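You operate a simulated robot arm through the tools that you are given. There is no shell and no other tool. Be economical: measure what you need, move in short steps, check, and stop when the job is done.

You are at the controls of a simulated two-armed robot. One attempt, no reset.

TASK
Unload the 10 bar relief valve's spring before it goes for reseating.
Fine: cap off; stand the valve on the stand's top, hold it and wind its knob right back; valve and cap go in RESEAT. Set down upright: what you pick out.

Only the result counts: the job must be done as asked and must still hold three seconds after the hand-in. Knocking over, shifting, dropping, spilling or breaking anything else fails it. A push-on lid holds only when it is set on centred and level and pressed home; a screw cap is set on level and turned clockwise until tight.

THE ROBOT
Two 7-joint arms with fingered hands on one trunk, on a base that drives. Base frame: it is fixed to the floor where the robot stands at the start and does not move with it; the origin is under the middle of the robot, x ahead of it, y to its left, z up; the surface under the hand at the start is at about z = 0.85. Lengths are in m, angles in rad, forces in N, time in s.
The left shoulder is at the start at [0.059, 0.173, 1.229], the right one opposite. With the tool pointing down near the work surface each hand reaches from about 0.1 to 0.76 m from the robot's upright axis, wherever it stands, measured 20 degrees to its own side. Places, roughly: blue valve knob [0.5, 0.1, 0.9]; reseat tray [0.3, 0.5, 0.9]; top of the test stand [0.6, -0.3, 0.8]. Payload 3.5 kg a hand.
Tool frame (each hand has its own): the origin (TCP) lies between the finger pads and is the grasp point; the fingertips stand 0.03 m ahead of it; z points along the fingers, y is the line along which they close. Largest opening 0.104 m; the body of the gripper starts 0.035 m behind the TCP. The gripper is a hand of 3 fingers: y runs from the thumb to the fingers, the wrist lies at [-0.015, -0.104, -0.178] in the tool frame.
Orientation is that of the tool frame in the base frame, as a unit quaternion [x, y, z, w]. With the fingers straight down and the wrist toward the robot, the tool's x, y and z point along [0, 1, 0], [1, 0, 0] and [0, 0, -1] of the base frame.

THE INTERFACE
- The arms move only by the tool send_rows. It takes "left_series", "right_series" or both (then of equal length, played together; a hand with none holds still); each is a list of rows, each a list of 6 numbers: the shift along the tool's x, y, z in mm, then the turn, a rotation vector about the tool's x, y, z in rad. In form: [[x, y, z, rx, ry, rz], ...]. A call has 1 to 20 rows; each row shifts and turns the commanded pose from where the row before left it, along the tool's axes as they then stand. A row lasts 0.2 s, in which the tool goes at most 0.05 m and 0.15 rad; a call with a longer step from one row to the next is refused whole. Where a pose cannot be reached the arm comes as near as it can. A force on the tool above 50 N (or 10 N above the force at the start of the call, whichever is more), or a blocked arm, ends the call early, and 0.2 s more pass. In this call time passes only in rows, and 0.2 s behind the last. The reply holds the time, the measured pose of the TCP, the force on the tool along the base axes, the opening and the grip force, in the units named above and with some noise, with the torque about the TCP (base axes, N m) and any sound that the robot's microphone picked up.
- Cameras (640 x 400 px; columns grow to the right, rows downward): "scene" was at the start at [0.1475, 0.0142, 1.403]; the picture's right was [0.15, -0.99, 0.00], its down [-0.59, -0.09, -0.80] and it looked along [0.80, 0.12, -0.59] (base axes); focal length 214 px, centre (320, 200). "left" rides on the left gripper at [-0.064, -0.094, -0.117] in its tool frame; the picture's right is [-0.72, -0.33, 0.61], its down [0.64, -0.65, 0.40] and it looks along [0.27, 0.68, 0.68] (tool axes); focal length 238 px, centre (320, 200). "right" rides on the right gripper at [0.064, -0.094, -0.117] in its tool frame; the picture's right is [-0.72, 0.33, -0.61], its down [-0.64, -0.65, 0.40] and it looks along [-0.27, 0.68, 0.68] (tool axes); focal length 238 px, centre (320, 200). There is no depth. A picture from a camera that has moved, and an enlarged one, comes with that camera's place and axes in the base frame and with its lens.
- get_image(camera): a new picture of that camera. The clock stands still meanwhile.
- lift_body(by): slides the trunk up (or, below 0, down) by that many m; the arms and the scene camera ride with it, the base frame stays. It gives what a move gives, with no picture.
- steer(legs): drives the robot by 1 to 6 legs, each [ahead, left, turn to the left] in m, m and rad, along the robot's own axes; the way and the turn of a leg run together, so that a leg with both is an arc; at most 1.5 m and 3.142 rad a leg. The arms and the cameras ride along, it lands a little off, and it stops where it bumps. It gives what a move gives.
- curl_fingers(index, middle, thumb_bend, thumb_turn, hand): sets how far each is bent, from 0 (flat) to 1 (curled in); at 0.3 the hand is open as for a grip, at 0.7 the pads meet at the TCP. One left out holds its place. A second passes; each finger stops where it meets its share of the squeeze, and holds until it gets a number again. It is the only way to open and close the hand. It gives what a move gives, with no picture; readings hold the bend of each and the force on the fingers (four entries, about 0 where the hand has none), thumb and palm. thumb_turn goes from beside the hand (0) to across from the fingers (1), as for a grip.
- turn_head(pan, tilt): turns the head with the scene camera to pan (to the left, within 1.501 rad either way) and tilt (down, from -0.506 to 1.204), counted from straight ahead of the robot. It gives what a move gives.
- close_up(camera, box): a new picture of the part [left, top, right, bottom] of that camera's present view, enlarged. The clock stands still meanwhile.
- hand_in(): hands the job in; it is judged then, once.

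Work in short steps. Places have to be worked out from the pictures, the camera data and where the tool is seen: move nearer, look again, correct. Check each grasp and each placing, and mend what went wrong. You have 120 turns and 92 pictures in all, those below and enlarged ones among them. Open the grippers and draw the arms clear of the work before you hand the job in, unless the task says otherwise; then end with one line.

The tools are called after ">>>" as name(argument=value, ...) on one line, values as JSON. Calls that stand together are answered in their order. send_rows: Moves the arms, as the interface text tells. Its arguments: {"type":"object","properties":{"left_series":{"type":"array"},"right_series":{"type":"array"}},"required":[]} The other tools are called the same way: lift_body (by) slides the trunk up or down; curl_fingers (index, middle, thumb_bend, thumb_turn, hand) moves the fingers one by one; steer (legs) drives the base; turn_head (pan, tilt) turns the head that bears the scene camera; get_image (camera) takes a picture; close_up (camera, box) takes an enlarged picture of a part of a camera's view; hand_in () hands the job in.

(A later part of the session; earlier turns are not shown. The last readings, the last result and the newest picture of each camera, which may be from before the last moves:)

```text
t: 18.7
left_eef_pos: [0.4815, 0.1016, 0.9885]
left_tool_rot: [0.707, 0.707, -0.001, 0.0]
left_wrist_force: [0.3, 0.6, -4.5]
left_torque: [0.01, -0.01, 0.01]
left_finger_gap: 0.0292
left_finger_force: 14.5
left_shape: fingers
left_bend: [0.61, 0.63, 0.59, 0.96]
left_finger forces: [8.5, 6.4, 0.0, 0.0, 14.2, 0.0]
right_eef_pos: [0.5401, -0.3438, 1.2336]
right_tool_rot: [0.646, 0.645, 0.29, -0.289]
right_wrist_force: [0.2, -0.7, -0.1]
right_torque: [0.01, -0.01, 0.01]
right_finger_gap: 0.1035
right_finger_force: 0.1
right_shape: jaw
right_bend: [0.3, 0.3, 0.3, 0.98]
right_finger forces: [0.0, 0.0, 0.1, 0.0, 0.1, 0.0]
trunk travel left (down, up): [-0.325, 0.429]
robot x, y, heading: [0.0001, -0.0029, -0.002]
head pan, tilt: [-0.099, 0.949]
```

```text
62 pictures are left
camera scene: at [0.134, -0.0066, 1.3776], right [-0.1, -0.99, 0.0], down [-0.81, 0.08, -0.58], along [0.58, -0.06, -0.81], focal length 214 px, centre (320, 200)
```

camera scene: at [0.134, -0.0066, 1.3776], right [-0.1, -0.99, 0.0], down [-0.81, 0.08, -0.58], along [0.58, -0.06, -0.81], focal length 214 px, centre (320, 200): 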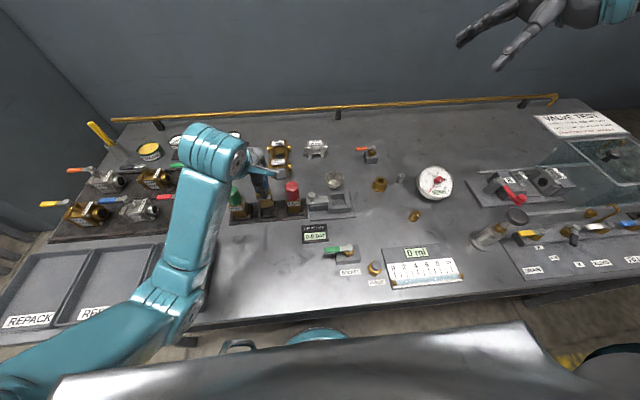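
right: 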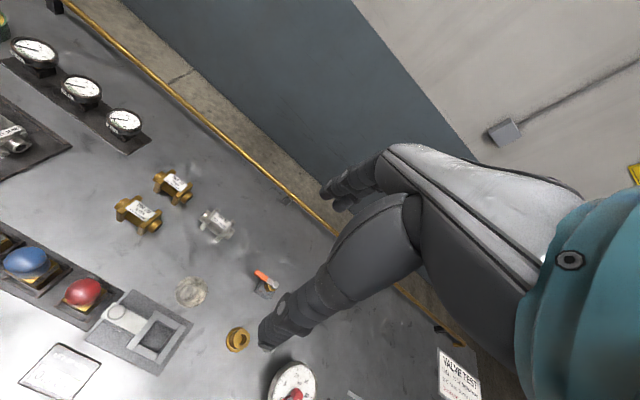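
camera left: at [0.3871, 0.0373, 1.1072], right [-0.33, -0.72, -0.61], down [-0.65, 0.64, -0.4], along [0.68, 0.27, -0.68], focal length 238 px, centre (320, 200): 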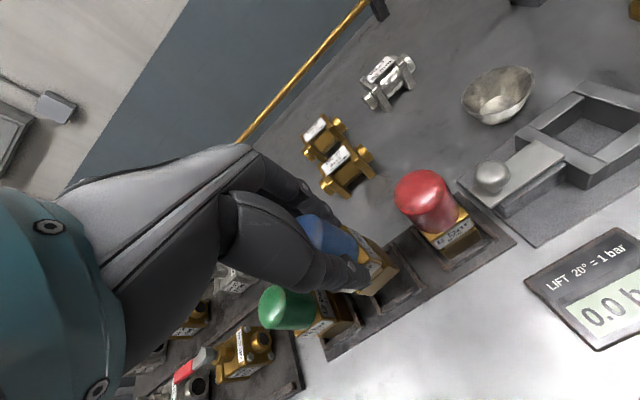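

The valve hangs securely. I lift it to about z 1.09 and bring the right hand, tilted about 22° down and pointing left, to a standoff on its right.

>>> send_rows(left_series=[[0, 0, -15, 0, 0, 0], [0, 0, -15, 0, 0, 0], [0, 0, -15, 0, 0, 0], [0, 0, -15, 0, 0, 0], [0, 0, -15, 0, 0, 0], [0, 0, -15, 0, 0, 0], [0, 0, -12, 0, 0, 0], [0, 0, 0, 0, 0, 0], [0, 0, 0, 0, 0, 0], [0, 0, 0, 0, 0, 0], [0, 0, 0, 0, 0, 0]], right_series=[[0, 0, 0, 0, 0.1157, 0], [0, 0, 0, 0, 0.1157, 0], [0, 0, 0, 0, 0.1157, 0], [-3.9, -6.9, 45, 0, 0, 0], [-3.9, -6.9, 45, 0, 0, 0], [-3.9, -6.9, 45, 0, 0, 0], [-3.9, -6.9, 45, 0, 0, 0], [-3.9, -6.9, 45, 0, 0, 0], [-3.9, -6.9, 45, 0, 0, 0], [-3.9, -6.9, 45, 0, 0, 0], [-3.9, -6.9, 45, 0, 0, 0]])

>>> get_image(camera="right")

>>> close_up(camera="scene", box=[180, 40, 400, 210])

```text
t: 21.1
left_eef_pos: [0.4986, 0.121, 1.0706]
left_tool_rot: [0.696, 0.718, 0.016, -0.011]
left_wrist_force: [0.2, 0.3, -0.2]
left_torque: [-0.03, 0.03, 0.03]
left_finger_gap: 0.0251
left_finger_force: 14.8
left_shape: fingers
left_bend: [0.62, 0.65, 0.61, 0.95]
left_finger forces: [7.8, 7.6, 0.0, 0.0, 13.7, 0.0]
left hand out of reach, approached as far as the arm can: row 6, 7
right_eef_pos: [0.4808, -0.0197, 1.07]
right_tool_rot: [0.586, 0.586, 0.395, -0.396]
right_wrist_force: [0.1, -0.2, -0.4]
right_torque: [0.03, -0.01, -0.02]
right_finger_gap: 0.1035
right_finger_force: 0.1
right_shape: jaw
right_bend: [0.3, 0.3, 0.3, 0.98]
right_finger forces: [0.0, 0.0, 0.0, 0.1, 0.1, 0.0]
trunk travel left (down, up): [-0.325, 0.429]
robot x, y, heading: [-0.0037, 0.0028, 0.001]
head pan, tilt: [-0.099, 0.949]
```

```text
61 pictures are left
camera right: at [0.3868, -0.1041, 1.1736], right [0.33, -0.84, -0.44], down [-0.65, 0.14, -0.75], along [0.68, 0.53, -0.5], focal length 238 px, centre (320, 200)
```

right: 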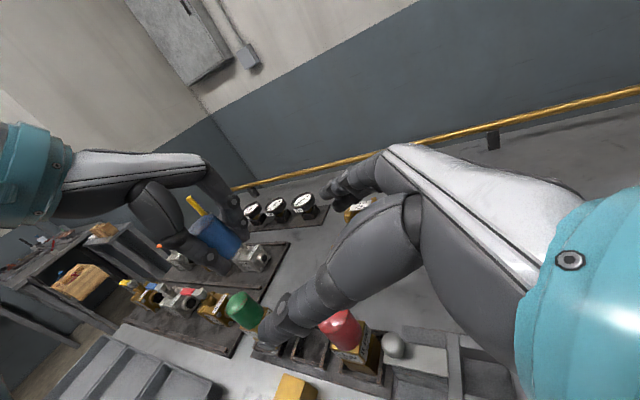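

```text
2.35 times, centred on (290, 125) of scene
camera zoom: at [0.1337, -0.0056, 1.3777], right [-0.1, -1.0, 0.0], down [-0.81, 0.08, -0.58], along [0.58, -0.06, -0.81], focal length 505 px, centre (391, 376)
```

zoom: 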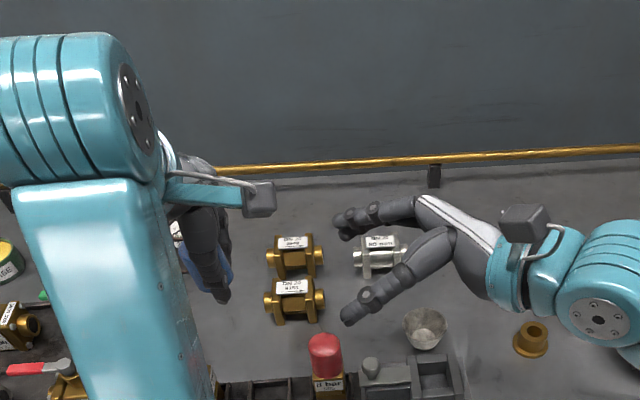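

The wrist force has dropped to zero, so the cap separated from the valve during the lift. I look for where the valve went.

>>> close_up(camera="right", box=[180, 280, 420, 400])

>>> get_image(camera="left")

```text
2.67 times, centred on (300, 340) of right
camera zoom: at [0.3868, -0.1041, 1.1736], right [0.33, -0.84, -0.44], down [-0.65, 0.14, -0.75], along [0.68, 0.53, -0.5], focal length 636 px, centre (373, -173)
```

zoom: 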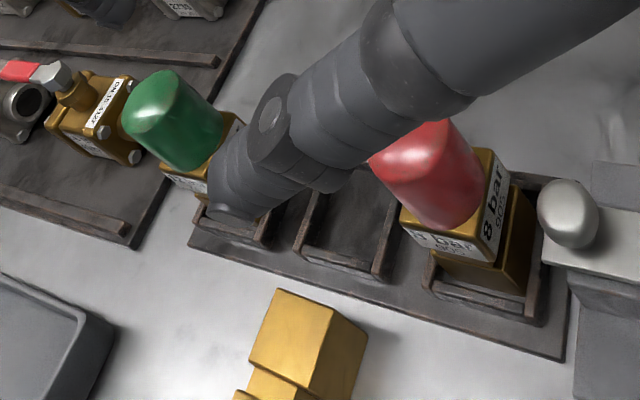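

```text
58 pictures are left
camera left: at [0.4067, 0.0493, 1.1863], right [-0.3, -0.7, -0.64], down [-0.67, 0.64, -0.38], along [0.68, 0.31, -0.66], focal length 238 px, centre (320, 200)
```

left: 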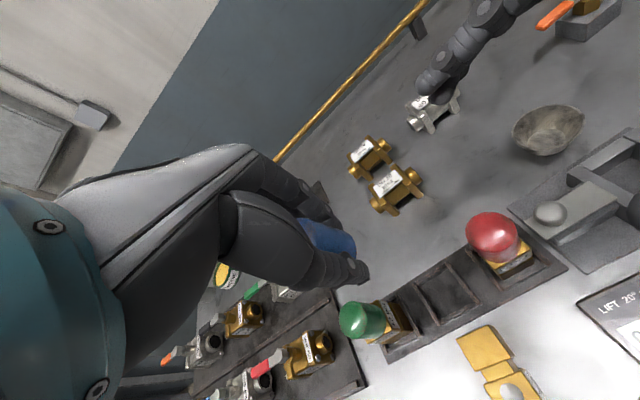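

The valve body has dropped onto bare table and lies on its side at about (0.42, 0.10). Nothing else looks disturbed, and the left hand holds the cap. I turn the head to view the valve and the trays.

>>> turn_head(pan=0.6, tilt=0.95)

>>> get_image(camera="scene")

```text
t: 22.2
left_eef_pos: [0.4989, 0.1198, 1.0736]
left_tool_rot: [0.698, 0.716, 0.016, -0.01]
left_wrist_force: [-0.2, -0.9, -0.3]
left_torque: [0.02, 0.01, -0.01]
left_finger_gap: 0.0248
left_finger_force: 13.9
left_shape: fingers
left_bend: [0.62, 0.65, 0.61, 0.95]
left_finger forces: [7.8, 7.6, 0.1, 0.1, 13.6, 0.0]
right_eef_pos: [0.4805, -0.0206, 1.071]
right_tool_rot: [0.586, 0.586, 0.396, -0.395]
right_wrist_force: [0.8, 0.4, 0.2]
right_torque: [-0.02, 0.04, -0.01]
right_finger_gap: 0.1038
right_finger_force: 0.2
right_shape: jaw
right_bend: [0.3, 0.3, 0.3, 0.98]
right_finger forces: [0.1, 0.1, 0.0, 0.0, 0.0, 0.0]
trunk travel left (down, up): [-0.325, 0.429]
robot x, y, heading: [0.0002, -0.0017, 0.003]
head pan, tilt: [0.6, 0.949]
```

```text
57 pictures are left
camera scene: at [0.1213, 0.042, 1.3777], right [0.56, -0.83, 0.0], down [-0.67, -0.46, -0.58], along [0.48, 0.33, -0.81], focal length 214 px, centre (320, 200)
```

scene: 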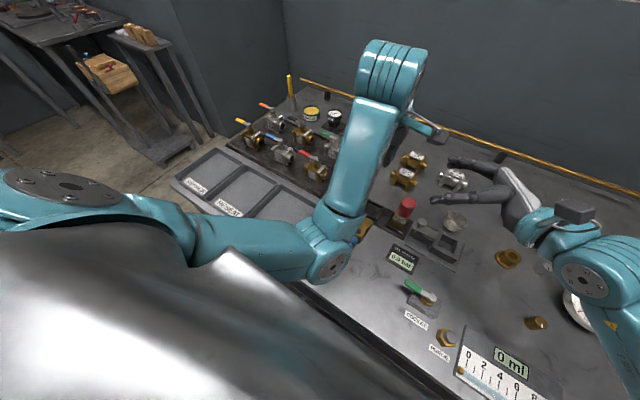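

The RESEAT tray is centred at about (0.33, 0.475) and spans x 0.25–0.41. I carry the cap over its far half and move the right hand back to the right.

>>> send_rows(left_series=[[0, 0, 20, 0, 0, 0], [44, -15, 0, 0, 0, 0], [44, -15, 0, 0, 0, 0], [44, -15, 0, 0, 0, 0], [44, -15, 0, 0, 0, 0], [44, -15, 0, 0, 0, 0], [44, -15, 0, 0, 0, 0], [44, -15, 0, 0, 0, 0], [44, -15, 0, 0, 0, 0]], right_series=[[0, 0, -40, 0, 0, 0], [0, 0, -40, 0, 0, 0], [0, 0, -40, 0, 0, 0], [0, 0, -40, 0, 0, 0], [0, 0, 0, 0, 0, 0], [0, 0, 0, 0, 0, 0], [0, 0, 0, 0, 0, 0], [0, 0, 0, 0, 0, 0], [0, 0, 0, 0, 0, 0]])

>>> get_image(camera="left")

>>> get_image(camera="scene")

```text
t: 24.2
left_eef_pos: [0.393, 0.4507, 1.0201]
left_tool_rot: [0.707, 0.707, 0.0, 0.001]
left_wrist_force: [-0.2, 0.2, -1.0]
left_torque: [0.02, -0.02, 0.02]
left_finger_gap: 0.0245
left_finger_force: 14.7
left_shape: fingers
left_bend: [0.62, 0.65, 0.61, 0.95]
left_finger forces: [7.6, 7.9, 0.1, 0.0, 13.4, 0.0]
left hand out of reach, approached as far as the arm can: row 3, 4, 5, 6
right_eef_pos: [0.4844, -0.1682, 1.1294]
right_tool_rot: [0.586, 0.586, 0.395, -0.395]
right_wrist_force: [1.2, 0.4, -0.9]
right_torque: [0.0, 0.0, 0.0]
right_finger_gap: 0.1036
right_finger_force: 0.0
right_shape: jaw
right_bend: [0.3, 0.3, 0.3, 0.98]
right_finger forces: [0.0, 0.0, 0.0, 0.0, 0.0, 0.0]
trunk travel left (down, up): [-0.325, 0.429]
robot x, y, heading: [0.0004, 0.0002, -0.003]
head pan, tilt: [0.6, 0.949]
```

```text
56 pictures are left
camera left: at [0.2986, 0.3862, 1.1385], right [-0.33, -0.72, -0.61], down [-0.65, 0.64, -0.41], along [0.68, 0.27, -0.68], focal length 238 px, centre (320, 200)
```

left: 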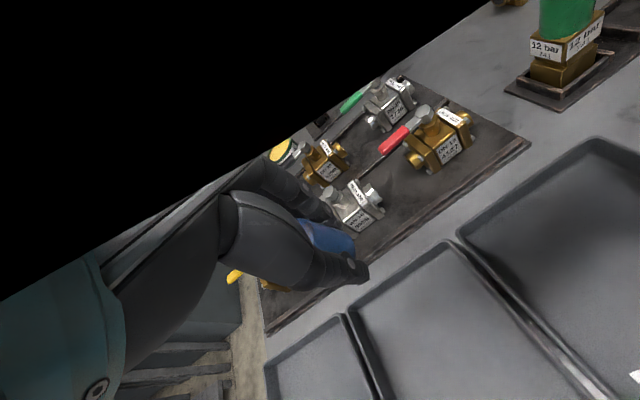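

```text
55 pictures are left
camera scene: at [0.1212, 0.0431, 1.3777], right [0.57, -0.83, 0.0], down [-0.67, -0.46, -0.58], along [0.48, 0.33, -0.81], focal length 214 px, centre (320, 200)
```

scene: 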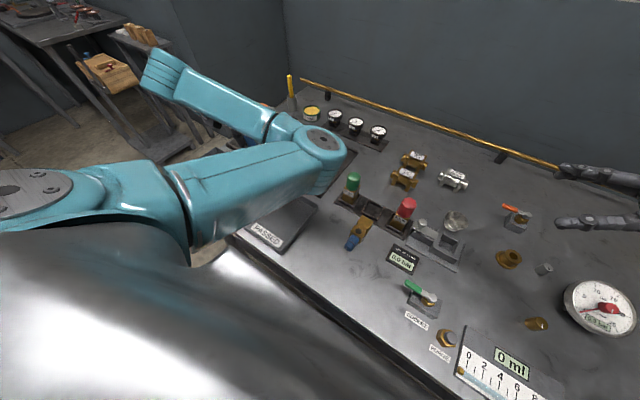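

The blue knob is visible on the valve lying on the table. I check how the cap sits in the fingers before placing it.

>>> close_up(camera="left", box=[260, 180, 400, 300])

```text
3.33 times, centred on (330, 240) of left
camera zoom: at [0.2986, 0.3862, 1.1385], right [-0.33, -0.72, -0.61], down [-0.65, 0.64, -0.41], along [0.68, 0.27, -0.68], focal length 794 px, centre (287, 67)
```

zoom: 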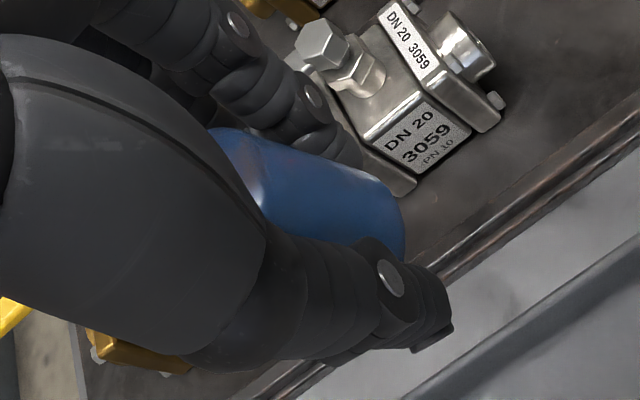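

The cap sits straight, with its rim about 3 cm below the TCP. I move over the tray interior and lower in stages.

>>> send_rows(left_series=[[9, -14, 20, 0, 0, 0], [9, -14, 20, 0, 0, 0], [9, -14, 20, 0, 0, 0], [0, 0, 20, 0, 0, 0], [0, 0, 20, 0, 0, 0]])

>>> get_image(camera="left")

```text
t: 25.4
left_eef_pos: [0.3499, 0.4773, 0.9182]
left_tool_rot: [0.706, 0.708, 0.0, 0.0]
left_wrist_force: [-0.1, 0.5, -0.9]
left_torque: [0.01, -0.02, -0.03]
left_finger_gap: 0.0247
left_finger_force: 15.0
left_shape: fingers
left_bend: [0.62, 0.65, 0.61, 0.95]
left_finger forces: [7.6, 7.9, 0.1, 0.1, 13.4, 0.1]
right_eef_pos: [0.4846, -0.1679, 1.1298]
right_tool_rot: [0.587, 0.586, 0.395, -0.395]
right_wrist_force: [0.0, -0.4, 0.2]
right_torque: [0.02, 0.0, 0.02]
right_finger_gap: 0.1038
right_finger_force: 0.1
right_shape: jaw
right_bend: [0.3, 0.3, 0.3, 0.98]
right_finger forces: [0.0, 0.0, 0.0, 0.1, 0.0, 0.0]
trunk travel left (down, up): [-0.325, 0.429]
robot x, y, heading: [0.0002, 0.0021, -0.001]
head pan, tilt: [0.6, 0.949]
```

```text
53 pictures are left
camera left: at [0.2564, 0.4129, 1.0364], right [-0.33, -0.72, -0.61], down [-0.65, 0.64, -0.4], along [0.68, 0.27, -0.68], focal length 238 px, centre (320, 200)
```

left: 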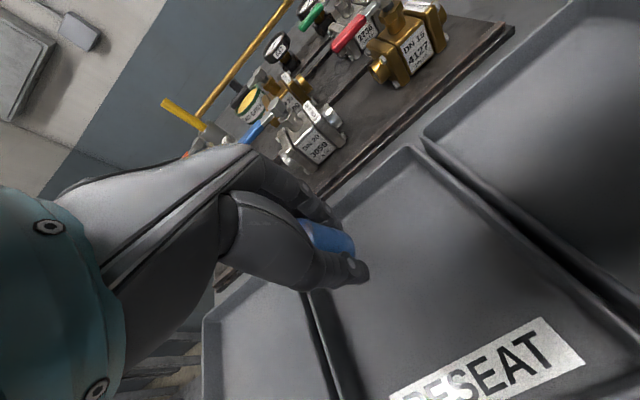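

The cap is inside RESEAT near its left wall. I shift it 10 mm to the right and lower gently until it touches.

>>> send_rows(left_series=[[-10, 0, 8, 0, 0, 0], [0, 0, 8, 0, 0, 0], [0, 0, 6, 0, 0, 0], [0, 0, 4, 0, 0, 0]])

>>> send_rows(left_series=[[0, 0, 3, 0, 0, 0], [0, 0, 2, 0, 0, 0]])

>>> get_image(camera="left")

```text
t: 26.4
left_eef_pos: [0.3497, 0.467, 0.8926]
left_tool_rot: [0.707, 0.708, -0.001, 0.0]
left_wrist_force: [-0.1, 0.2, -0.2]
left_torque: [0.0, 0.04, -0.06]
left_finger_gap: 0.0246
left_finger_force: 14.6
left_shape: fingers
left_bend: [0.62, 0.65, 0.61, 0.95]
left_finger forces: [7.5, 8.1, 0.0, 0.0, 13.5, 0.1]
right_eef_pos: [0.4858, -0.1689, 1.1276]
right_tool_rot: [0.586, 0.586, 0.395, -0.396]
right_wrist_force: [0.2, -0.4, 0.0]
right_torque: [0.01, -0.02, 0.0]
right_finger_gap: 0.1036
right_finger_force: 0.0
right_shape: jaw
right_bend: [0.3, 0.3, 0.3, 0.98]
right_finger forces: [0.0, 0.0, 0.0, 0.0, 0.0, 0.0]
trunk travel left (down, up): [-0.325, 0.429]
robot x, y, heading: [0.0049, -0.0036, -0.003]
head pan, tilt: [0.6, 0.949]
```

```text
t: 27.0
left_eef_pos: [0.3504, 0.4677, 0.887]
left_tool_rot: [0.707, 0.707, -0.001, 0.0]
left_wrist_force: [0.4, 0.4, -0.9]
left_torque: [0.02, 0.02, 0.02]
left_finger_gap: 0.0247
left_finger_force: 15.0
left_shape: fingers
left_bend: [0.62, 0.65, 0.61, 0.95]
left_finger forces: [7.5, 7.9, 0.0, 0.0, 13.4, 0.0]
right_eef_pos: [0.4838, -0.1674, 1.1294]
right_tool_rot: [0.586, 0.585, 0.397, -0.395]
right_wrist_force: [1.1, -0.1, 0.3]
right_torque: [-0.01, 0.03, 0.0]
right_finger_gap: 0.1037
right_finger_force: 0.0
right_shape: jaw
right_bend: [0.3, 0.3, 0.3, 0.98]
right_finger forces: [0.0, 0.0, 0.0, 0.0, 0.0, 0.0]
trunk travel left (down, up): [-0.325, 0.429]
robot x, y, heading: [0.0034, -0.0006, 0.001]
head pan, tilt: [0.6, 0.949]
```

```text
52 pictures are left
camera left: at [0.2564, 0.4029, 1.006], right [-0.33, -0.72, -0.61], down [-0.65, 0.64, -0.4], along [0.68, 0.27, -0.68], focal length 238 px, centre (320, 200)
```

left: 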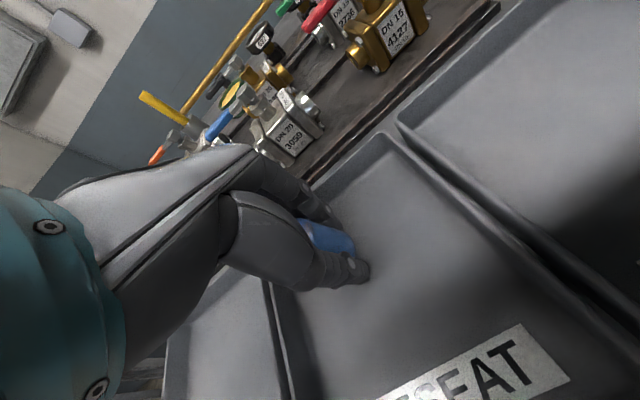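

No contact yet, so I keep lowering in 2 mm steps.

>>> send_rows(left_series=[[0, 0, 2, 0, 0, 0], [0, 0, 2, 0, 0, 0]])

>>> send_rows(left_series=[[0, 0, 2, 0, 0, 0], [0, 0, 2, 0, 0, 0]])

>>> close_up(camera="left", box=[260, 180, 420, 300])

```text
t: 27.6
left_eef_pos: [0.3499, 0.4662, 0.8866]
left_tool_rot: [0.706, 0.708, 0.003, 0.001]
left_wrist_force: [-0.1, -0.6, 21.0]
left_torque: [-0.11, 0.65, 0.01]
left_finger_gap: 0.0245
left_finger_force: 24.8
left_shape: fingers
left_bend: [0.62, 0.65, 0.62, 0.95]
left_finger forces: [7.5, 8.1, 0.1, 0.0, 34.7, 0.1]
right_eef_pos: [0.4832, -0.1697, 1.1295]
right_tool_rot: [0.585, 0.587, 0.396, -0.396]
right_wrist_force: [-0.4, 0.3, 0.5]
right_torque: [0.01, 0.0, 0.02]
right_finger_gap: 0.1036
right_finger_force: 0.0
right_shape: jaw
right_bend: [0.3, 0.3, 0.3, 0.98]
right_finger forces: [0.0, 0.1, 0.1, 0.0, 0.0, 0.0]
trunk travel left (down, up): [-0.325, 0.429]
robot x, y, heading: [0.0016, 0.0019, -0.003]
head pan, tilt: [0.6, 0.949]
```

```text
t: 28.1
left_eef_pos: [0.3502, 0.4687, 0.8871]
left_tool_rot: [0.706, 0.709, 0.009, -0.001]
left_wrist_force: [-4.5, -2.7, 24.4]
left_torque: [-0.23, 0.94, 0.01]
left_finger_gap: 0.0246
left_finger_force: 25.6
left_shape: fingers
left_bend: [0.63, 0.66, 0.63, 0.94]
left_finger forces: [7.3, 6.8, 0.0, 0.1, 36.5, 0.0]
right_eef_pos: [0.4842, -0.1691, 1.1298]
right_tool_rot: [0.586, 0.586, 0.396, -0.396]
right_wrist_force: [-0.2, -1.3, -0.8]
right_torque: [0.0, -0.01, 0.03]
right_finger_gap: 0.1038
right_finger_force: 0.0
right_shape: jaw
right_bend: [0.3, 0.3, 0.3, 0.98]
right_finger forces: [0.1, 0.1, 0.0, 0.1, 0.1, 0.0]
trunk travel left (down, up): [-0.325, 0.429]
robot x, y, heading: [-0.0004, -0.0046, -0.002]
head pan, tilt: [0.6, 0.949]
stopped in row 2 (left hand): the force on the tool passed its limit at 53 N (the readings are from after the stop); the commanded pose is now the measured one
```

```text
3.33 times, centred on (340, 240) of left
camera zoom: at [0.2553, 0.4034, 1.003], right [-0.32, -0.71, -0.63], down [-0.65, 0.64, -0.4], along [0.69, 0.28, -0.67], focal length 794 px, centre (253, 67)
```

zoom: 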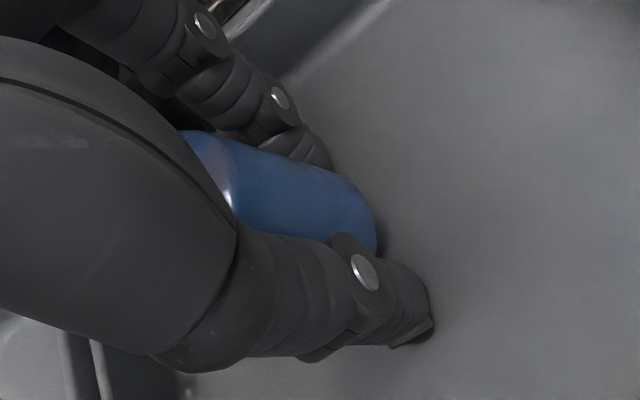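

The thumb tip touches the tray floor, so the cap's rim must be within a few millimetres of it. I ease up 2 mm and open in two steps.

>>> send_rows(left_series=[[0, 0, -2, 0, 0, 0]])

>>> curl_fingers(hand="left", index=0.57, middle=0.57, thumb_bend=0.56)

>>> curl_fingers(hand="left", index=0.4, middle=0.4, thumb_bend=0.4)

>>> get_image(camera="left")

```text
t: 28.6
left_eef_pos: [0.3511, 0.4685, 0.8879]
left_tool_rot: [0.707, 0.708, 0.007, -0.001]
left_wrist_force: [-0.4, -0.9, 17.9]
left_torque: [-0.09, 0.56, 0.0]
left_finger_gap: 0.0244
left_finger_force: 24.2
left_shape: fingers
left_bend: [0.63, 0.65, 0.63, 0.95]
left_finger forces: [7.9, 8.5, 0.0, 0.0, 31.9, 0.1]
right_eef_pos: [0.4833, -0.1696, 1.1298]
right_tool_rot: [0.586, 0.586, 0.396, -0.396]
right_wrist_force: [0.1, 0.4, 0.3]
right_torque: [-0.01, -0.01, 0.0]
right_finger_gap: 0.1032
right_finger_force: 0.0
right_shape: jaw
right_bend: [0.3, 0.3, 0.3, 0.98]
right_finger forces: [0.0, 0.0, 0.1, 0.0, 0.1, 0.0]
trunk travel left (down, up): [-0.325, 0.429]
robot x, y, heading: [0.0033, 0.0017, 0.001]
head pan, tilt: [0.6, 0.949]
```

```text
t: 29.6
left_eef_pos: [0.3499, 0.4684, 0.8875]
left_tool_rot: [0.706, 0.708, 0.006, 0.0]
left_wrist_force: [-1.3, -4.6, 20.1]
left_torque: [-0.26, 0.01, 0.02]
left_finger_gap: 0.0318
left_finger_force: 10.1
left_shape: fingers
left_bend: [0.59, 0.58, 0.57, 0.96]
left_finger forces: [8.2, 3.9, 0.0, 0.0, 8.4, 0.0]
right_eef_pos: [0.4833, -0.1698, 1.13]
right_tool_rot: [0.586, 0.586, 0.396, -0.395]
right_wrist_force: [0.1, 0.4, -0.1]
right_torque: [-0.03, 0.01, 0.0]
right_finger_gap: 0.1035
right_finger_force: 0.0
right_shape: jaw
right_bend: [0.3, 0.3, 0.3, 0.98]
right_finger forces: [0.0, 0.0, 0.1, 0.0, 0.0, 0.0]
trunk travel left (down, up): [-0.325, 0.429]
robot x, y, heading: [0.0002, -0.0017, 0.001]
head pan, tilt: [0.6, 0.949]
```

```text
t: 30.6
left_eef_pos: [0.3478, 0.4693, 0.8862]
left_tool_rot: [0.706, 0.708, 0.006, 0.0]
left_wrist_force: [-21.0, -0.6, 15.2]
left_torque: [0.14, -0.48, 0.13]
left_finger_gap: 0.0728
left_finger_force: 12.6
left_shape: fingers
left_bend: [0.44, 0.53, 0.4, 0.97]
left_finger forces: [4.0, 21.2, 0.0, 0.0, 0.0, 0.0]
right_eef_pos: [0.481, -0.168, 1.1299]
right_tool_rot: [0.585, 0.586, 0.397, -0.395]
right_wrist_force: [0.5, 0.0, 1.1]
right_torque: [0.0, 0.0, 0.01]
right_finger_gap: 0.1036
right_finger_force: 0.1
right_shape: jaw
right_bend: [0.3, 0.3, 0.3, 0.98]
right_finger forces: [0.0, 0.1, 0.0, 0.1, 0.0, 0.0]
trunk travel left (down, up): [-0.325, 0.429]
robot x, y, heading: [-0.0004, 0.001, -0.002]
head pan, tilt: [0.6, 0.949]
```

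```text
50 pictures are left
camera left: at [0.253, 0.403, 1.0037], right [-0.32, -0.71, -0.62], down [-0.65, 0.64, -0.4], along [0.69, 0.28, -0.67], focal length 238 px, centre (320, 200)
```

left: 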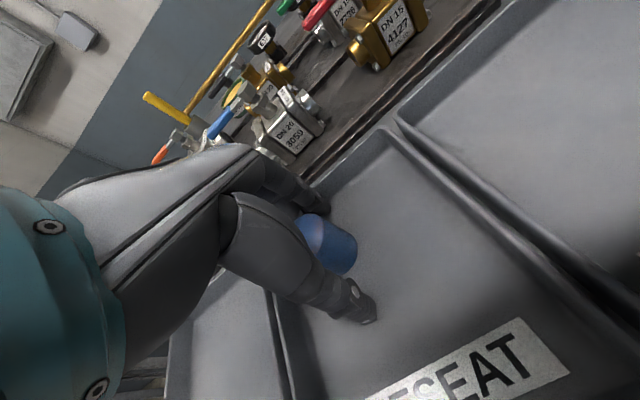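

The cap stands free, but the middle finger presses on the tray's back wall. I relax that finger and lift straight up.

>>> curl_fingers(hand="left", index=0.5, middle=0.53)

>>> send_rows(left_series=[[0, 0, -5, 0, 0, 0], [0, 0, -10, 0, 0, 0]])

>>> get_image(camera="left")

```text
t: 31.6
left_eef_pos: [0.3501, 0.4685, 0.8871]
left_tool_rot: [0.707, 0.707, 0.006, 0.001]
left_wrist_force: [-3.9, -1.7, 13.2]
left_torque: [0.01, -0.39, 0.01]
left_finger_gap: 0.0663
left_finger_force: 8.5
left_shape: fingers
left_bend: [0.49, 0.57, 0.4, 0.97]
left_finger forces: [3.9, 12.1, 0.0, 0.1, 0.0, 0.1]
right_eef_pos: [0.4839, -0.1689, 1.1294]
right_tool_rot: [0.586, 0.586, 0.397, -0.395]
right_wrist_force: [-0.6, -0.3, 0.4]
right_torque: [-0.01, -0.03, 0.0]
right_finger_gap: 0.1037
right_finger_force: 0.0
right_shape: jaw
right_bend: [0.3, 0.3, 0.3, 0.98]
right_finger forces: [0.0, 0.0, 0.0, 0.0, 0.1, 0.0]
trunk travel left (down, up): [-0.325, 0.429]
robot x, y, heading: [0.0026, 0.0027, 0.007]
head pan, tilt: [0.6, 0.949]
```

```text
t: 32.1
left_eef_pos: [0.3511, 0.4692, 0.9007]
left_tool_rot: [0.706, 0.708, 0.006, 0.0]
left_wrist_force: [-0.6, 0.1, 0.2]
left_torque: [0.0, 0.06, 0.0]
left_finger_gap: 0.065
left_finger_force: 0.1
left_shape: fingers
left_bend: [0.5, 0.53, 0.4, 0.97]
left_finger forces: [0.1, 0.1, 0.0, 0.1, 0.0, 0.0]
right_eef_pos: [0.4836, -0.1686, 1.1289]
right_tool_rot: [0.586, 0.587, 0.395, -0.395]
right_wrist_force: [-1.0, 0.4, -0.5]
right_torque: [0.01, 0.01, 0.03]
right_finger_gap: 0.1037
right_finger_force: 0.0
right_shape: jaw
right_bend: [0.3, 0.3, 0.3, 0.98]
right_finger forces: [0.0, 0.1, 0.0, 0.0, 0.1, 0.1]
trunk travel left (down, up): [-0.325, 0.429]
robot x, y, heading: [-0.0013, -0.0019, 0.001]
head pan, tilt: [0.6, 0.949]
```

```text
49 pictures are left
camera left: at [0.2564, 0.4033, 1.0177], right [-0.32, -0.72, -0.62], down [-0.65, 0.64, -0.4], along [0.69, 0.27, -0.67], focal length 238 px, centre (320, 200)
```

left: 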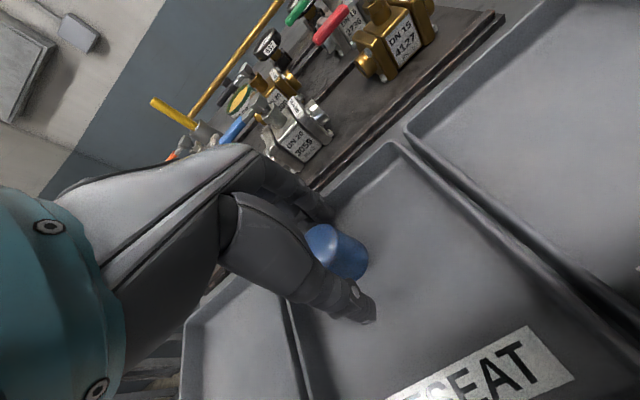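

The cap stands upright in RESEAT. I raise the left hand clear and look closely at the fallen valve.

>>> send_rows(left_series=[[0, 0, -30, 0, 0, 0], [0, 0, -30, 0, 0, 0], [10, 0, -30, 0, 0, 0], [20, 0, -20, 0, 0, 0]])

>>> turn_head(pan=0.2, tilt=1.0)

>>> get_image(camera="scene")

```text
t: 33.1
left_eef_pos: [0.35, 0.4981, 1.0094]
left_tool_rot: [0.707, 0.707, 0.005, 0.001]
left_wrist_force: [-0.2, 0.4, 0.3]
left_torque: [-0.02, -0.01, -0.02]
left_finger_gap: 0.0649
left_finger_force: 0.0
left_shape: fingers
left_bend: [0.5, 0.53, 0.4, 0.97]
left_finger forces: [0.0, 0.0, 0.0, 0.0, 0.0, 0.0]
right_eef_pos: [0.483, -0.1687, 1.1288]
right_tool_rot: [0.586, 0.586, 0.395, -0.396]
right_wrist_force: [-0.2, -0.5, 0.4]
right_torque: [0.0, 0.01, 0.01]
right_finger_gap: 0.1034
right_finger_force: 0.1
right_shape: jaw
right_bend: [0.3, 0.3, 0.3, 0.98]
right_finger forces: [0.0, 0.0, 0.1, 0.0, 0.0, 0.0]
trunk travel left (down, up): [-0.325, 0.429]
robot x, y, heading: [-0.0008, 0.0003, -0.0]
head pan, tilt: [0.6, 0.949]
```

```text
t: 34.0
left_eef_pos: [0.3496, 0.4981, 1.0103]
left_tool_rot: [0.707, 0.708, 0.005, 0.0]
left_wrist_force: [0.6, -0.3, -1.1]
left_torque: [0.01, 0.01, -0.02]
left_finger_gap: 0.0648
left_finger_force: 0.1
left_shape: fingers
left_bend: [0.5, 0.53, 0.4, 0.97]
left_finger forces: [0.1, 0.0, 0.1, 0.1, 0.0, 0.0]
right_eef_pos: [0.4845, -0.1678, 1.1286]
right_tool_rot: [0.587, 0.586, 0.396, -0.396]
right_wrist_force: [-0.9, -0.7, 0.9]
right_torque: [0.01, -0.01, -0.01]
right_finger_gap: 0.1038
right_finger_force: 0.1
right_shape: jaw
right_bend: [0.3, 0.3, 0.3, 0.98]
right_finger forces: [0.1, 0.0, 0.0, 0.1, 0.0, 0.1]
trunk travel left (down, up): [-0.325, 0.429]
robot x, y, heading: [-0.002, 0.0011, 0.001]
head pan, tilt: [0.201, 1.0]
```

```text
48 pictures are left
camera scene: at [0.1295, 0.015, 1.3741], right [0.2, -0.98, 0.0], down [-0.82, -0.17, -0.54], along [0.53, 0.11, -0.84], focal length 214 px, centre (320, 200)
```

scene: 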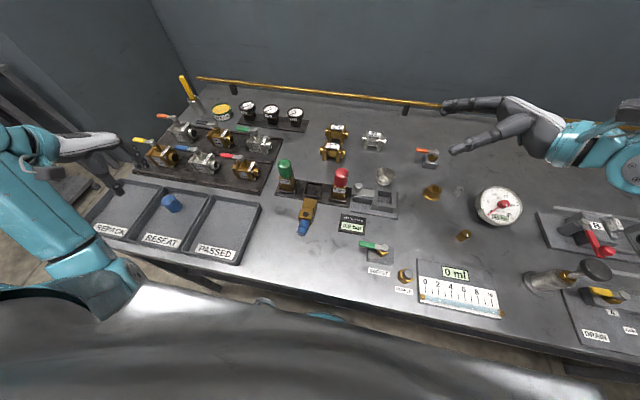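

>>> close_up(camera="scene", box=[260, 180, 360, 250])

```text
5.71 times, centred on (310, 215) of scene
camera zoom: at [0.1295, 0.015, 1.3741], right [0.2, -0.98, 0.0], down [-0.82, -0.17, -0.54], along [0.53, 0.11, -0.84], focal length 1226 px, centre (377, 114)
```

zoom: 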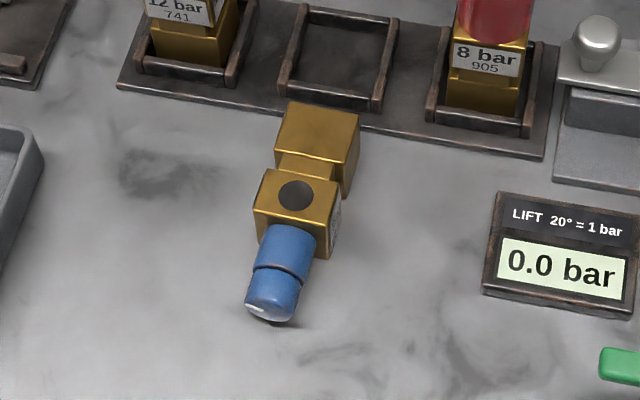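

The valve lies along x: base block at x≈0.42, knob toward me ending at x≈0.337, y≈0.105, about 36 mm thick. I'll grip its base block with the right hand, fingers down and thumb on the right, and turn it upright in the air afterwards. I reorient the right hand first.

>>> send_rows(right_series=[[0, 0, 0, 0.0445, -0.0806, -0.1049], [0, 0, 0, 0.0445, -0.0806, -0.1049], [0, 0, 0, 0.0445, -0.0806, -0.1049], [0, 0, 0, 0.0445, -0.0806, -0.1049], [0, 0, 0, 0.0445, -0.0806, -0.1049], [0, 0, 0, 0.0445, -0.0806, -0.1049], [0, 0, 0, 0.0445, -0.0806, -0.1049], [0, 0, 0, 0.0445, -0.0806, -0.1049], [0, 0, 0, 0.0445, -0.0806, -0.1049], [0, 0, 0, 0.0445, -0.0806, -0.1049], [0, 0, 0, 0.0445, -0.0806, -0.1049], [0, 0, 0, 0.0445, -0.0806, -0.1049], [0, 0, 0, 0.0445, -0.0806, -0.1049], [0, 0, 0, 0.0445, -0.0806, -0.1049], [0, 0, 0, 0.0445, -0.0806, -0.1049]])

```text
t: 37.2
left_eef_pos: [0.3511, 0.4975, 1.0111]
left_tool_rot: [0.706, 0.708, 0.005, 0.001]
left_wrist_force: [0.8, -0.4, -0.2]
left_torque: [0.03, 0.01, 0.0]
left_finger_gap: 0.0647
left_finger_force: 0.1
left_shape: fingers
left_bend: [0.5, 0.53, 0.4, 0.97]
left_finger forces: [0.0, 0.0, 0.0, 0.0, 0.1, 0.0]
right_eef_pos: [0.4616, -0.1672, 1.1425]
right_tool_rot: [0.364, 0.885, 0.249, -0.151]
right_wrist_force: [-0.6, -0.4, 0.3]
right_torque: [-0.01, -0.01, -0.01]
right_finger_gap: 0.1038
right_finger_force: 0.1
right_shape: jaw
right_bend: [0.3, 0.3, 0.3, 0.98]
right_finger forces: [0.0, 0.1, 0.0, 0.0, 0.1, 0.1]
right hand out of reach, approached as far as the arm can: row 7, 8, 9, 10, 11, 12, 13, 14, 15
trunk travel left (down, up): [-0.325, 0.429]
robot x, y, heading: [-0.0024, -0.0015, -0.002]
head pan, tilt: [0.201, 1.0]
```

The wrist couldn't fully reach that orientation this high up. I move the target lower and over the valve, where it may be reachable.

>>> send_rows(right_series=[[16, 34, 9.7, 0, 0, 0], [16, 34, 9.7, 0, 0, 0], [16, 34, 9.7, 0, 0, 0], [16, 34, 9.7, 0, 0, 0], [16, 34, 9.7, 0, 0, 0], [16, 34, 9.7, 0, 0, 0], [16, 34, 9.7, 0, 0, 0], [16, 34, 9.7, 0, 0, 0]])

>>> get_image(camera="scene")

```text
t: 39.0
left_eef_pos: [0.3506, 0.4996, 1.0105]
left_tool_rot: [0.706, 0.708, 0.006, 0.001]
left_wrist_force: [-0.1, 0.9, -0.3]
left_torque: [-0.01, -0.01, -0.02]
left_finger_gap: 0.0647
left_finger_force: 0.1
left_shape: fingers
left_bend: [0.5, 0.53, 0.4, 0.97]
left_finger forces: [0.0, 0.1, 0.1, 0.0, 0.0, 0.1]
right_eef_pos: [0.5648, 0.1172, 1.2265]
right_tool_rot: [0.364, 0.885, 0.248, -0.15]
right_wrist_force: [0.4, -0.4, -0.4]
right_torque: [0.02, -0.03, 0.03]
right_finger_gap: 0.1037
right_finger_force: 0.0
right_shape: jaw
right_bend: [0.3, 0.3, 0.3, 0.98]
right_finger forces: [0.1, 0.0, 0.1, 0.0, 0.0, 0.0]
trunk travel left (down, up): [-0.325, 0.429]
robot x, y, heading: [0.0038, -0.0017, 0.002]
head pan, tilt: [0.201, 1.0]
```

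```text
46 pictures are left
camera scene: at [0.1294, 0.0159, 1.3741], right [0.2, -0.98, 0.0], down [-0.82, -0.17, -0.54], along [0.53, 0.11, -0.84], focal length 214 px, centre (320, 200)
```

scene: 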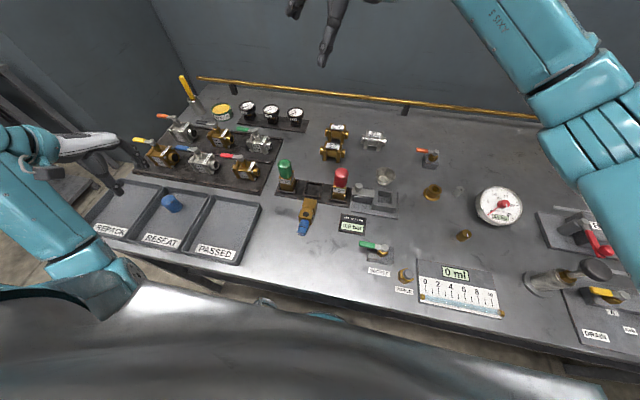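

Unreachable rows leave the command at the measured pose, so I recover: back to the plain fingers-down orientation, over to (0.40, 0.0, 1.03), then yaw stepwise to find the wrist's limit.

>>> send_rows(right_series=[[0, 0, 0, 0.0206, -0.0837, 0.1096], [0, 0, 0, 0.0206, -0.0837, 0.1096], [0, 0, 0, 0.0206, -0.0837, 0.1096], [0, 0, 0, 0.0206, -0.0837, 0.1096], [0, 0, 0, 0.0206, -0.0837, 0.1096], [0, 0, 0, 0.0206, -0.0837, 0.1096], [0, 0, 0, 0.0206, -0.0837, 0.1096], [-19.5, -27.5, 33, 0, 0, 0], [-19.5, -27.5, 33, 0, 0, 0], [-19.5, -27.5, 33, 0, 0, 0], [-19.5, -27.5, 33, 0, 0, 0], [-19.5, -27.5, 33, 0, 0, 0], [-19.5, -27.5, 33, 0, 0, 0]])

>>> send_rows(right_series=[[0, 0, 0, 0, 0, -0.13], [0, 0, 0, 0, 0, -0.13], [0, 0, 0, 0, 0, -0.13], [0, 0, 0, 0, 0, -0.13], [0, 0, 0, 0, 0, -0.13], [0, 0, 0, 0, 0, -0.13], [0, 0, 0, 0, 0, -0.13], [0, 0, 0, 0, 0, -0.13], [0, 0, 0, 0, 0, -0.13], [0, 0, 0, 0, 0, -0.13], [0, 0, 0, 0, 0, -0.13], [0, 0, 0, 0, 0, -0.13]])

```text
t: 41.8
left_eef_pos: [0.3494, 0.4984, 1.0107]
left_tool_rot: [0.706, 0.708, 0.005, 0.0]
left_wrist_force: [-0.4, 0.0, -0.1]
left_torque: [0.02, -0.03, 0.0]
left_finger_gap: 0.0651
left_finger_force: 0.1
left_shape: fingers
left_bend: [0.5, 0.53, 0.4, 0.97]
left_finger forces: [0.1, 0.0, 0.1, 0.0, 0.1, 0.0]
right_eef_pos: [0.3975, -0.0038, 1.0294]
right_tool_rot: [0.707, 0.708, 0.002, -0.002]
right_wrist_force: [-0.7, 0.2, -0.3]
right_torque: [-0.01, 0.0, 0.0]
right_finger_gap: 0.1039
right_finger_force: 0.0
right_shape: jaw
right_bend: [0.3, 0.3, 0.3, 0.98]
right_finger forces: [0.1, 0.0, 0.1, 0.1, 0.0, 0.0]
trunk travel left (down, up): [-0.325, 0.429]
robot x, y, heading: [0.0011, 0.0002, 0.001]
head pan, tilt: [0.201, 1.0]
```

```text
t: 44.4
left_eef_pos: [0.3499, 0.4984, 1.01]
left_tool_rot: [0.707, 0.708, 0.005, 0.0]
left_wrist_force: [-0.2, 0.8, 0.4]
left_torque: [-0.02, 0.01, 0.0]
left_finger_gap: 0.0649
left_finger_force: 0.0
left_shape: fingers
left_bend: [0.5, 0.53, 0.4, 0.97]
left_finger forces: [0.1, 0.0, 0.0, 0.0, 0.0, 0.2]
right_eef_pos: [0.398, -0.0026, 1.0269]
right_tool_rot: [0.134, 0.991, 0.001, 0.0]
right_wrist_force: [-0.8, -0.2, -1.0]
right_torque: [0.02, 0.02, 0.02]
right_finger_gap: 0.1037
right_finger_force: 0.0
right_shape: jaw
right_bend: [0.3, 0.3, 0.3, 0.98]
right_finger forces: [0.0, 0.0, 0.1, 0.1, 0.0, 0.0]
right hand out of reach, approached as far as the arm can: row 11, 12
trunk travel left (down, up): [-0.325, 0.429]
robot x, y, heading: [-0.0015, 0.0047, -0.0]
head pan, tilt: [0.201, 1.0]
```

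The yaw reached 75° of 90°, nearly enough. I add the 22° forward pitch and move over the valve to see what's reachable there.

>>> send_rows(right_series=[[0, 0, 0, 0, -0.128, 0], [0, 0, 0, 0, -0.128, 0], [0, 0, 0, 0, -0.128, 0], [13.7, 35, 10, 0, 0, 0], [13.7, 35, 10, 0, 0, 0], [13.7, 35, 10, 0, 0, 0], [0, 0, 0, 0, 0, -0.08]])

>>> get_image(camera="right")

>>> get_image(camera="scene")

```text
t: 46.0
left_eef_pos: [0.3499, 0.4996, 1.009]
left_tool_rot: [0.706, 0.708, 0.006, 0.0]
left_wrist_force: [-0.5, -0.2, 0.6]
left_torque: [-0.01, 0.0, -0.02]
left_finger_gap: 0.0651
left_finger_force: 0.2
left_shape: fingers
left_bend: [0.5, 0.53, 0.4, 0.97]
left_finger forces: [0.0, 0.0, 0.0, 0.0, 0.1, 0.0]
right_eef_pos: [0.4013, 0.1069, 0.9854]
right_tool_rot: [0.094, 0.978, -0.032, 0.186]
right_wrist_force: [0.2, 0.1, 0.9]
right_torque: [0.02, 0.0, 0.0]
right_finger_gap: 0.1039
right_finger_force: 0.0
right_shape: jaw
right_bend: [0.3, 0.3, 0.3, 0.98]
right_finger forces: [0.1, 0.0, 0.0, 0.0, 0.0, 0.0]
trunk travel left (down, up): [-0.325, 0.429]
robot x, y, heading: [0.0019, -0.0032, 0.002]
head pan, tilt: [0.201, 1.0]
```

```text
45 pictures are left
camera right: at [0.2824, 0.0368, 1.0732], right [0.5, 0.26, 0.83], down [0.6, -0.79, -0.12], along [0.62, 0.56, -0.55], focal length 238 px, centre (320, 200)
```

right: 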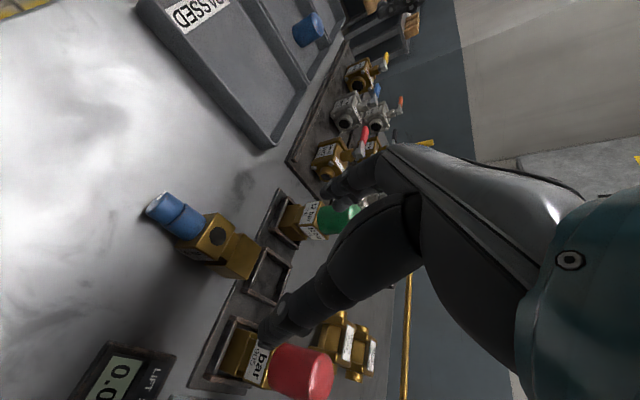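

```text
44 pictures are left
camera scene: at [0.1294, 0.0143, 1.3741], right [0.2, -0.98, 0.0], down [-0.82, -0.17, -0.54], along [0.53, 0.11, -0.84], focal length 214 px, centre (320, 200)
```

scene: 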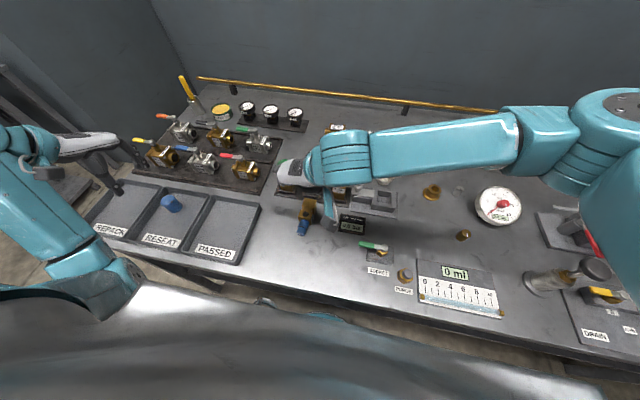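

Reachable now. I finish the yaw so the closing axis is along y, then lower to z≈0.93 and check.

>>> send_rows(right_series=[[0, 0, 0, -0.0365, -0.003, -0.0915], [0, 0, 0, -0.0365, -0.003, -0.0915], [8.5, -1, 26, 0, 0, 0], [8.5, -1, 26, 0, 0, 0]])

>>> get_image(camera="right")

>>> close_up(camera="scene", box=[260, 170, 380, 250])

```text
t: 47.0
left_eef_pos: [0.3497, 0.4995, 1.011]
left_tool_rot: [0.706, 0.708, 0.005, 0.001]
left_wrist_force: [-0.3, 0.8, 0.6]
left_torque: [0.0, 0.0, 0.02]
left_finger_gap: 0.0648
left_finger_force: 0.1
left_shape: fingers
left_bend: [0.5, 0.53, 0.4, 0.97]
left_finger forces: [0.0, 0.1, 0.0, 0.1, 0.0, 0.0]
right_eef_pos: [0.4054, 0.1028, 0.9305]
right_tool_rot: [-0.003, 0.982, -0.013, 0.189]
right_wrist_force: [-0.5, 0.0, -0.2]
right_torque: [0.01, 0.0, 0.03]
right_finger_gap: 0.1038
right_finger_force: 0.1
right_shape: jaw
right_bend: [0.3, 0.3, 0.3, 0.98]
right_finger forces: [0.0, 0.0, 0.0, 0.0, 0.0, 0.0]
trunk travel left (down, up): [-0.325, 0.429]
robot x, y, heading: [-0.0028, -0.0002, -0.001]
head pan, tilt: [0.201, 1.0]
```

```text
43 pictures are left
camera right: at [0.3021, 0.0116, 1.0178], right [0.44, 0.35, 0.83], down [0.75, -0.65, -0.12], along [0.5, 0.67, -0.55], focal length 238 px, centre (320, 200)
```

right: 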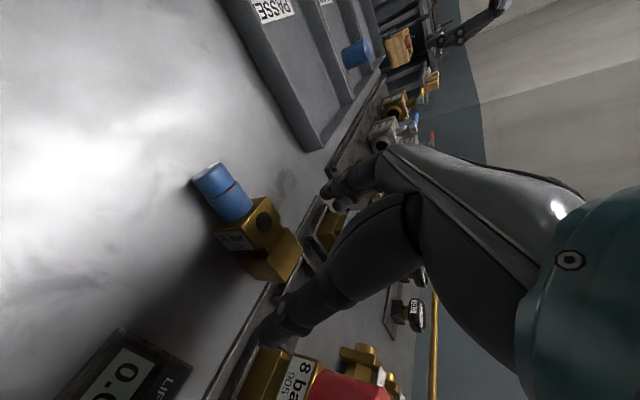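

```text
5.00 times, centred on (320, 210) of scene
camera zoom: at [0.1296, 0.0149, 1.3741], right [0.2, -0.98, 0.0], down [-0.82, -0.17, -0.54], along [0.53, 0.11, -0.84], focal length 1072 px, centre (320, 150)
```

zoom: 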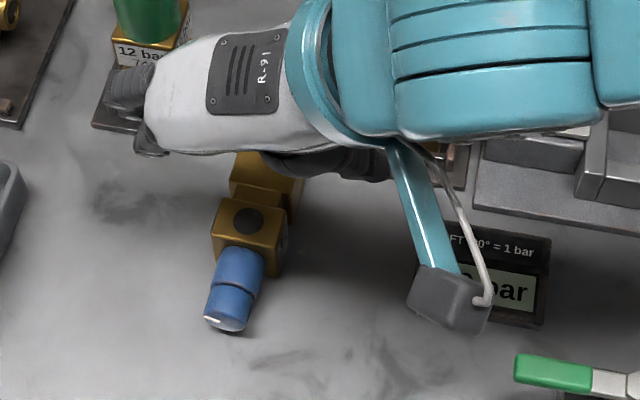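

The block lines up with the expected grip point. I lower to z≈0.889, staying a few mm toward me to clear the rack edge.

>>> send_rows(right_series=[[8, 0.5, 15, 0, 0, 0], [7, 0.5, 14, 0, 0, 0], [4, 0, 8, 0, 0, 0]])

>>> get_image(camera="right")

```text
t: 47.8
left_eef_pos: [0.3498, 0.498, 1.0109]
left_tool_rot: [0.706, 0.708, 0.005, 0.0]
left_wrist_force: [0.2, -0.5, -0.2]
left_torque: [0.01, 0.02, 0.02]
left_finger_gap: 0.0648
left_finger_force: 0.2
left_shape: fingers
left_bend: [0.5, 0.53, 0.4, 0.97]
left_finger forces: [0.0, 0.0, 0.1, 0.1, 0.1, 0.0]
right_eef_pos: [0.3997, 0.1039, 0.8889]
right_tool_rot: [-0.003, 0.982, -0.013, 0.19]
right_wrist_force: [-0.2, -0.3, -0.5]
right_torque: [-0.01, -0.02, -0.01]
right_finger_gap: 0.1038
right_finger_force: 0.1
right_shape: jaw
right_bend: [0.3, 0.3, 0.3, 0.98]
right_finger forces: [0.0, 0.1, 0.0, 0.1, 0.1, 0.0]
trunk travel left (down, up): [-0.325, 0.429]
robot x, y, heading: [0.0013, -0.0022, -0.003]
head pan, tilt: [0.201, 1.0]
```

```text
41 pictures are left
camera right: at [0.2974, 0.0128, 0.9767], right [0.44, 0.35, 0.83], down [0.75, -0.66, -0.12], along [0.5, 0.67, -0.55], focal length 238 px, centre (320, 200)
```

right: 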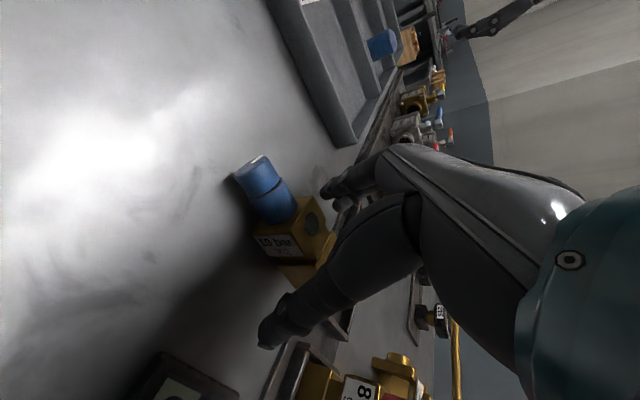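

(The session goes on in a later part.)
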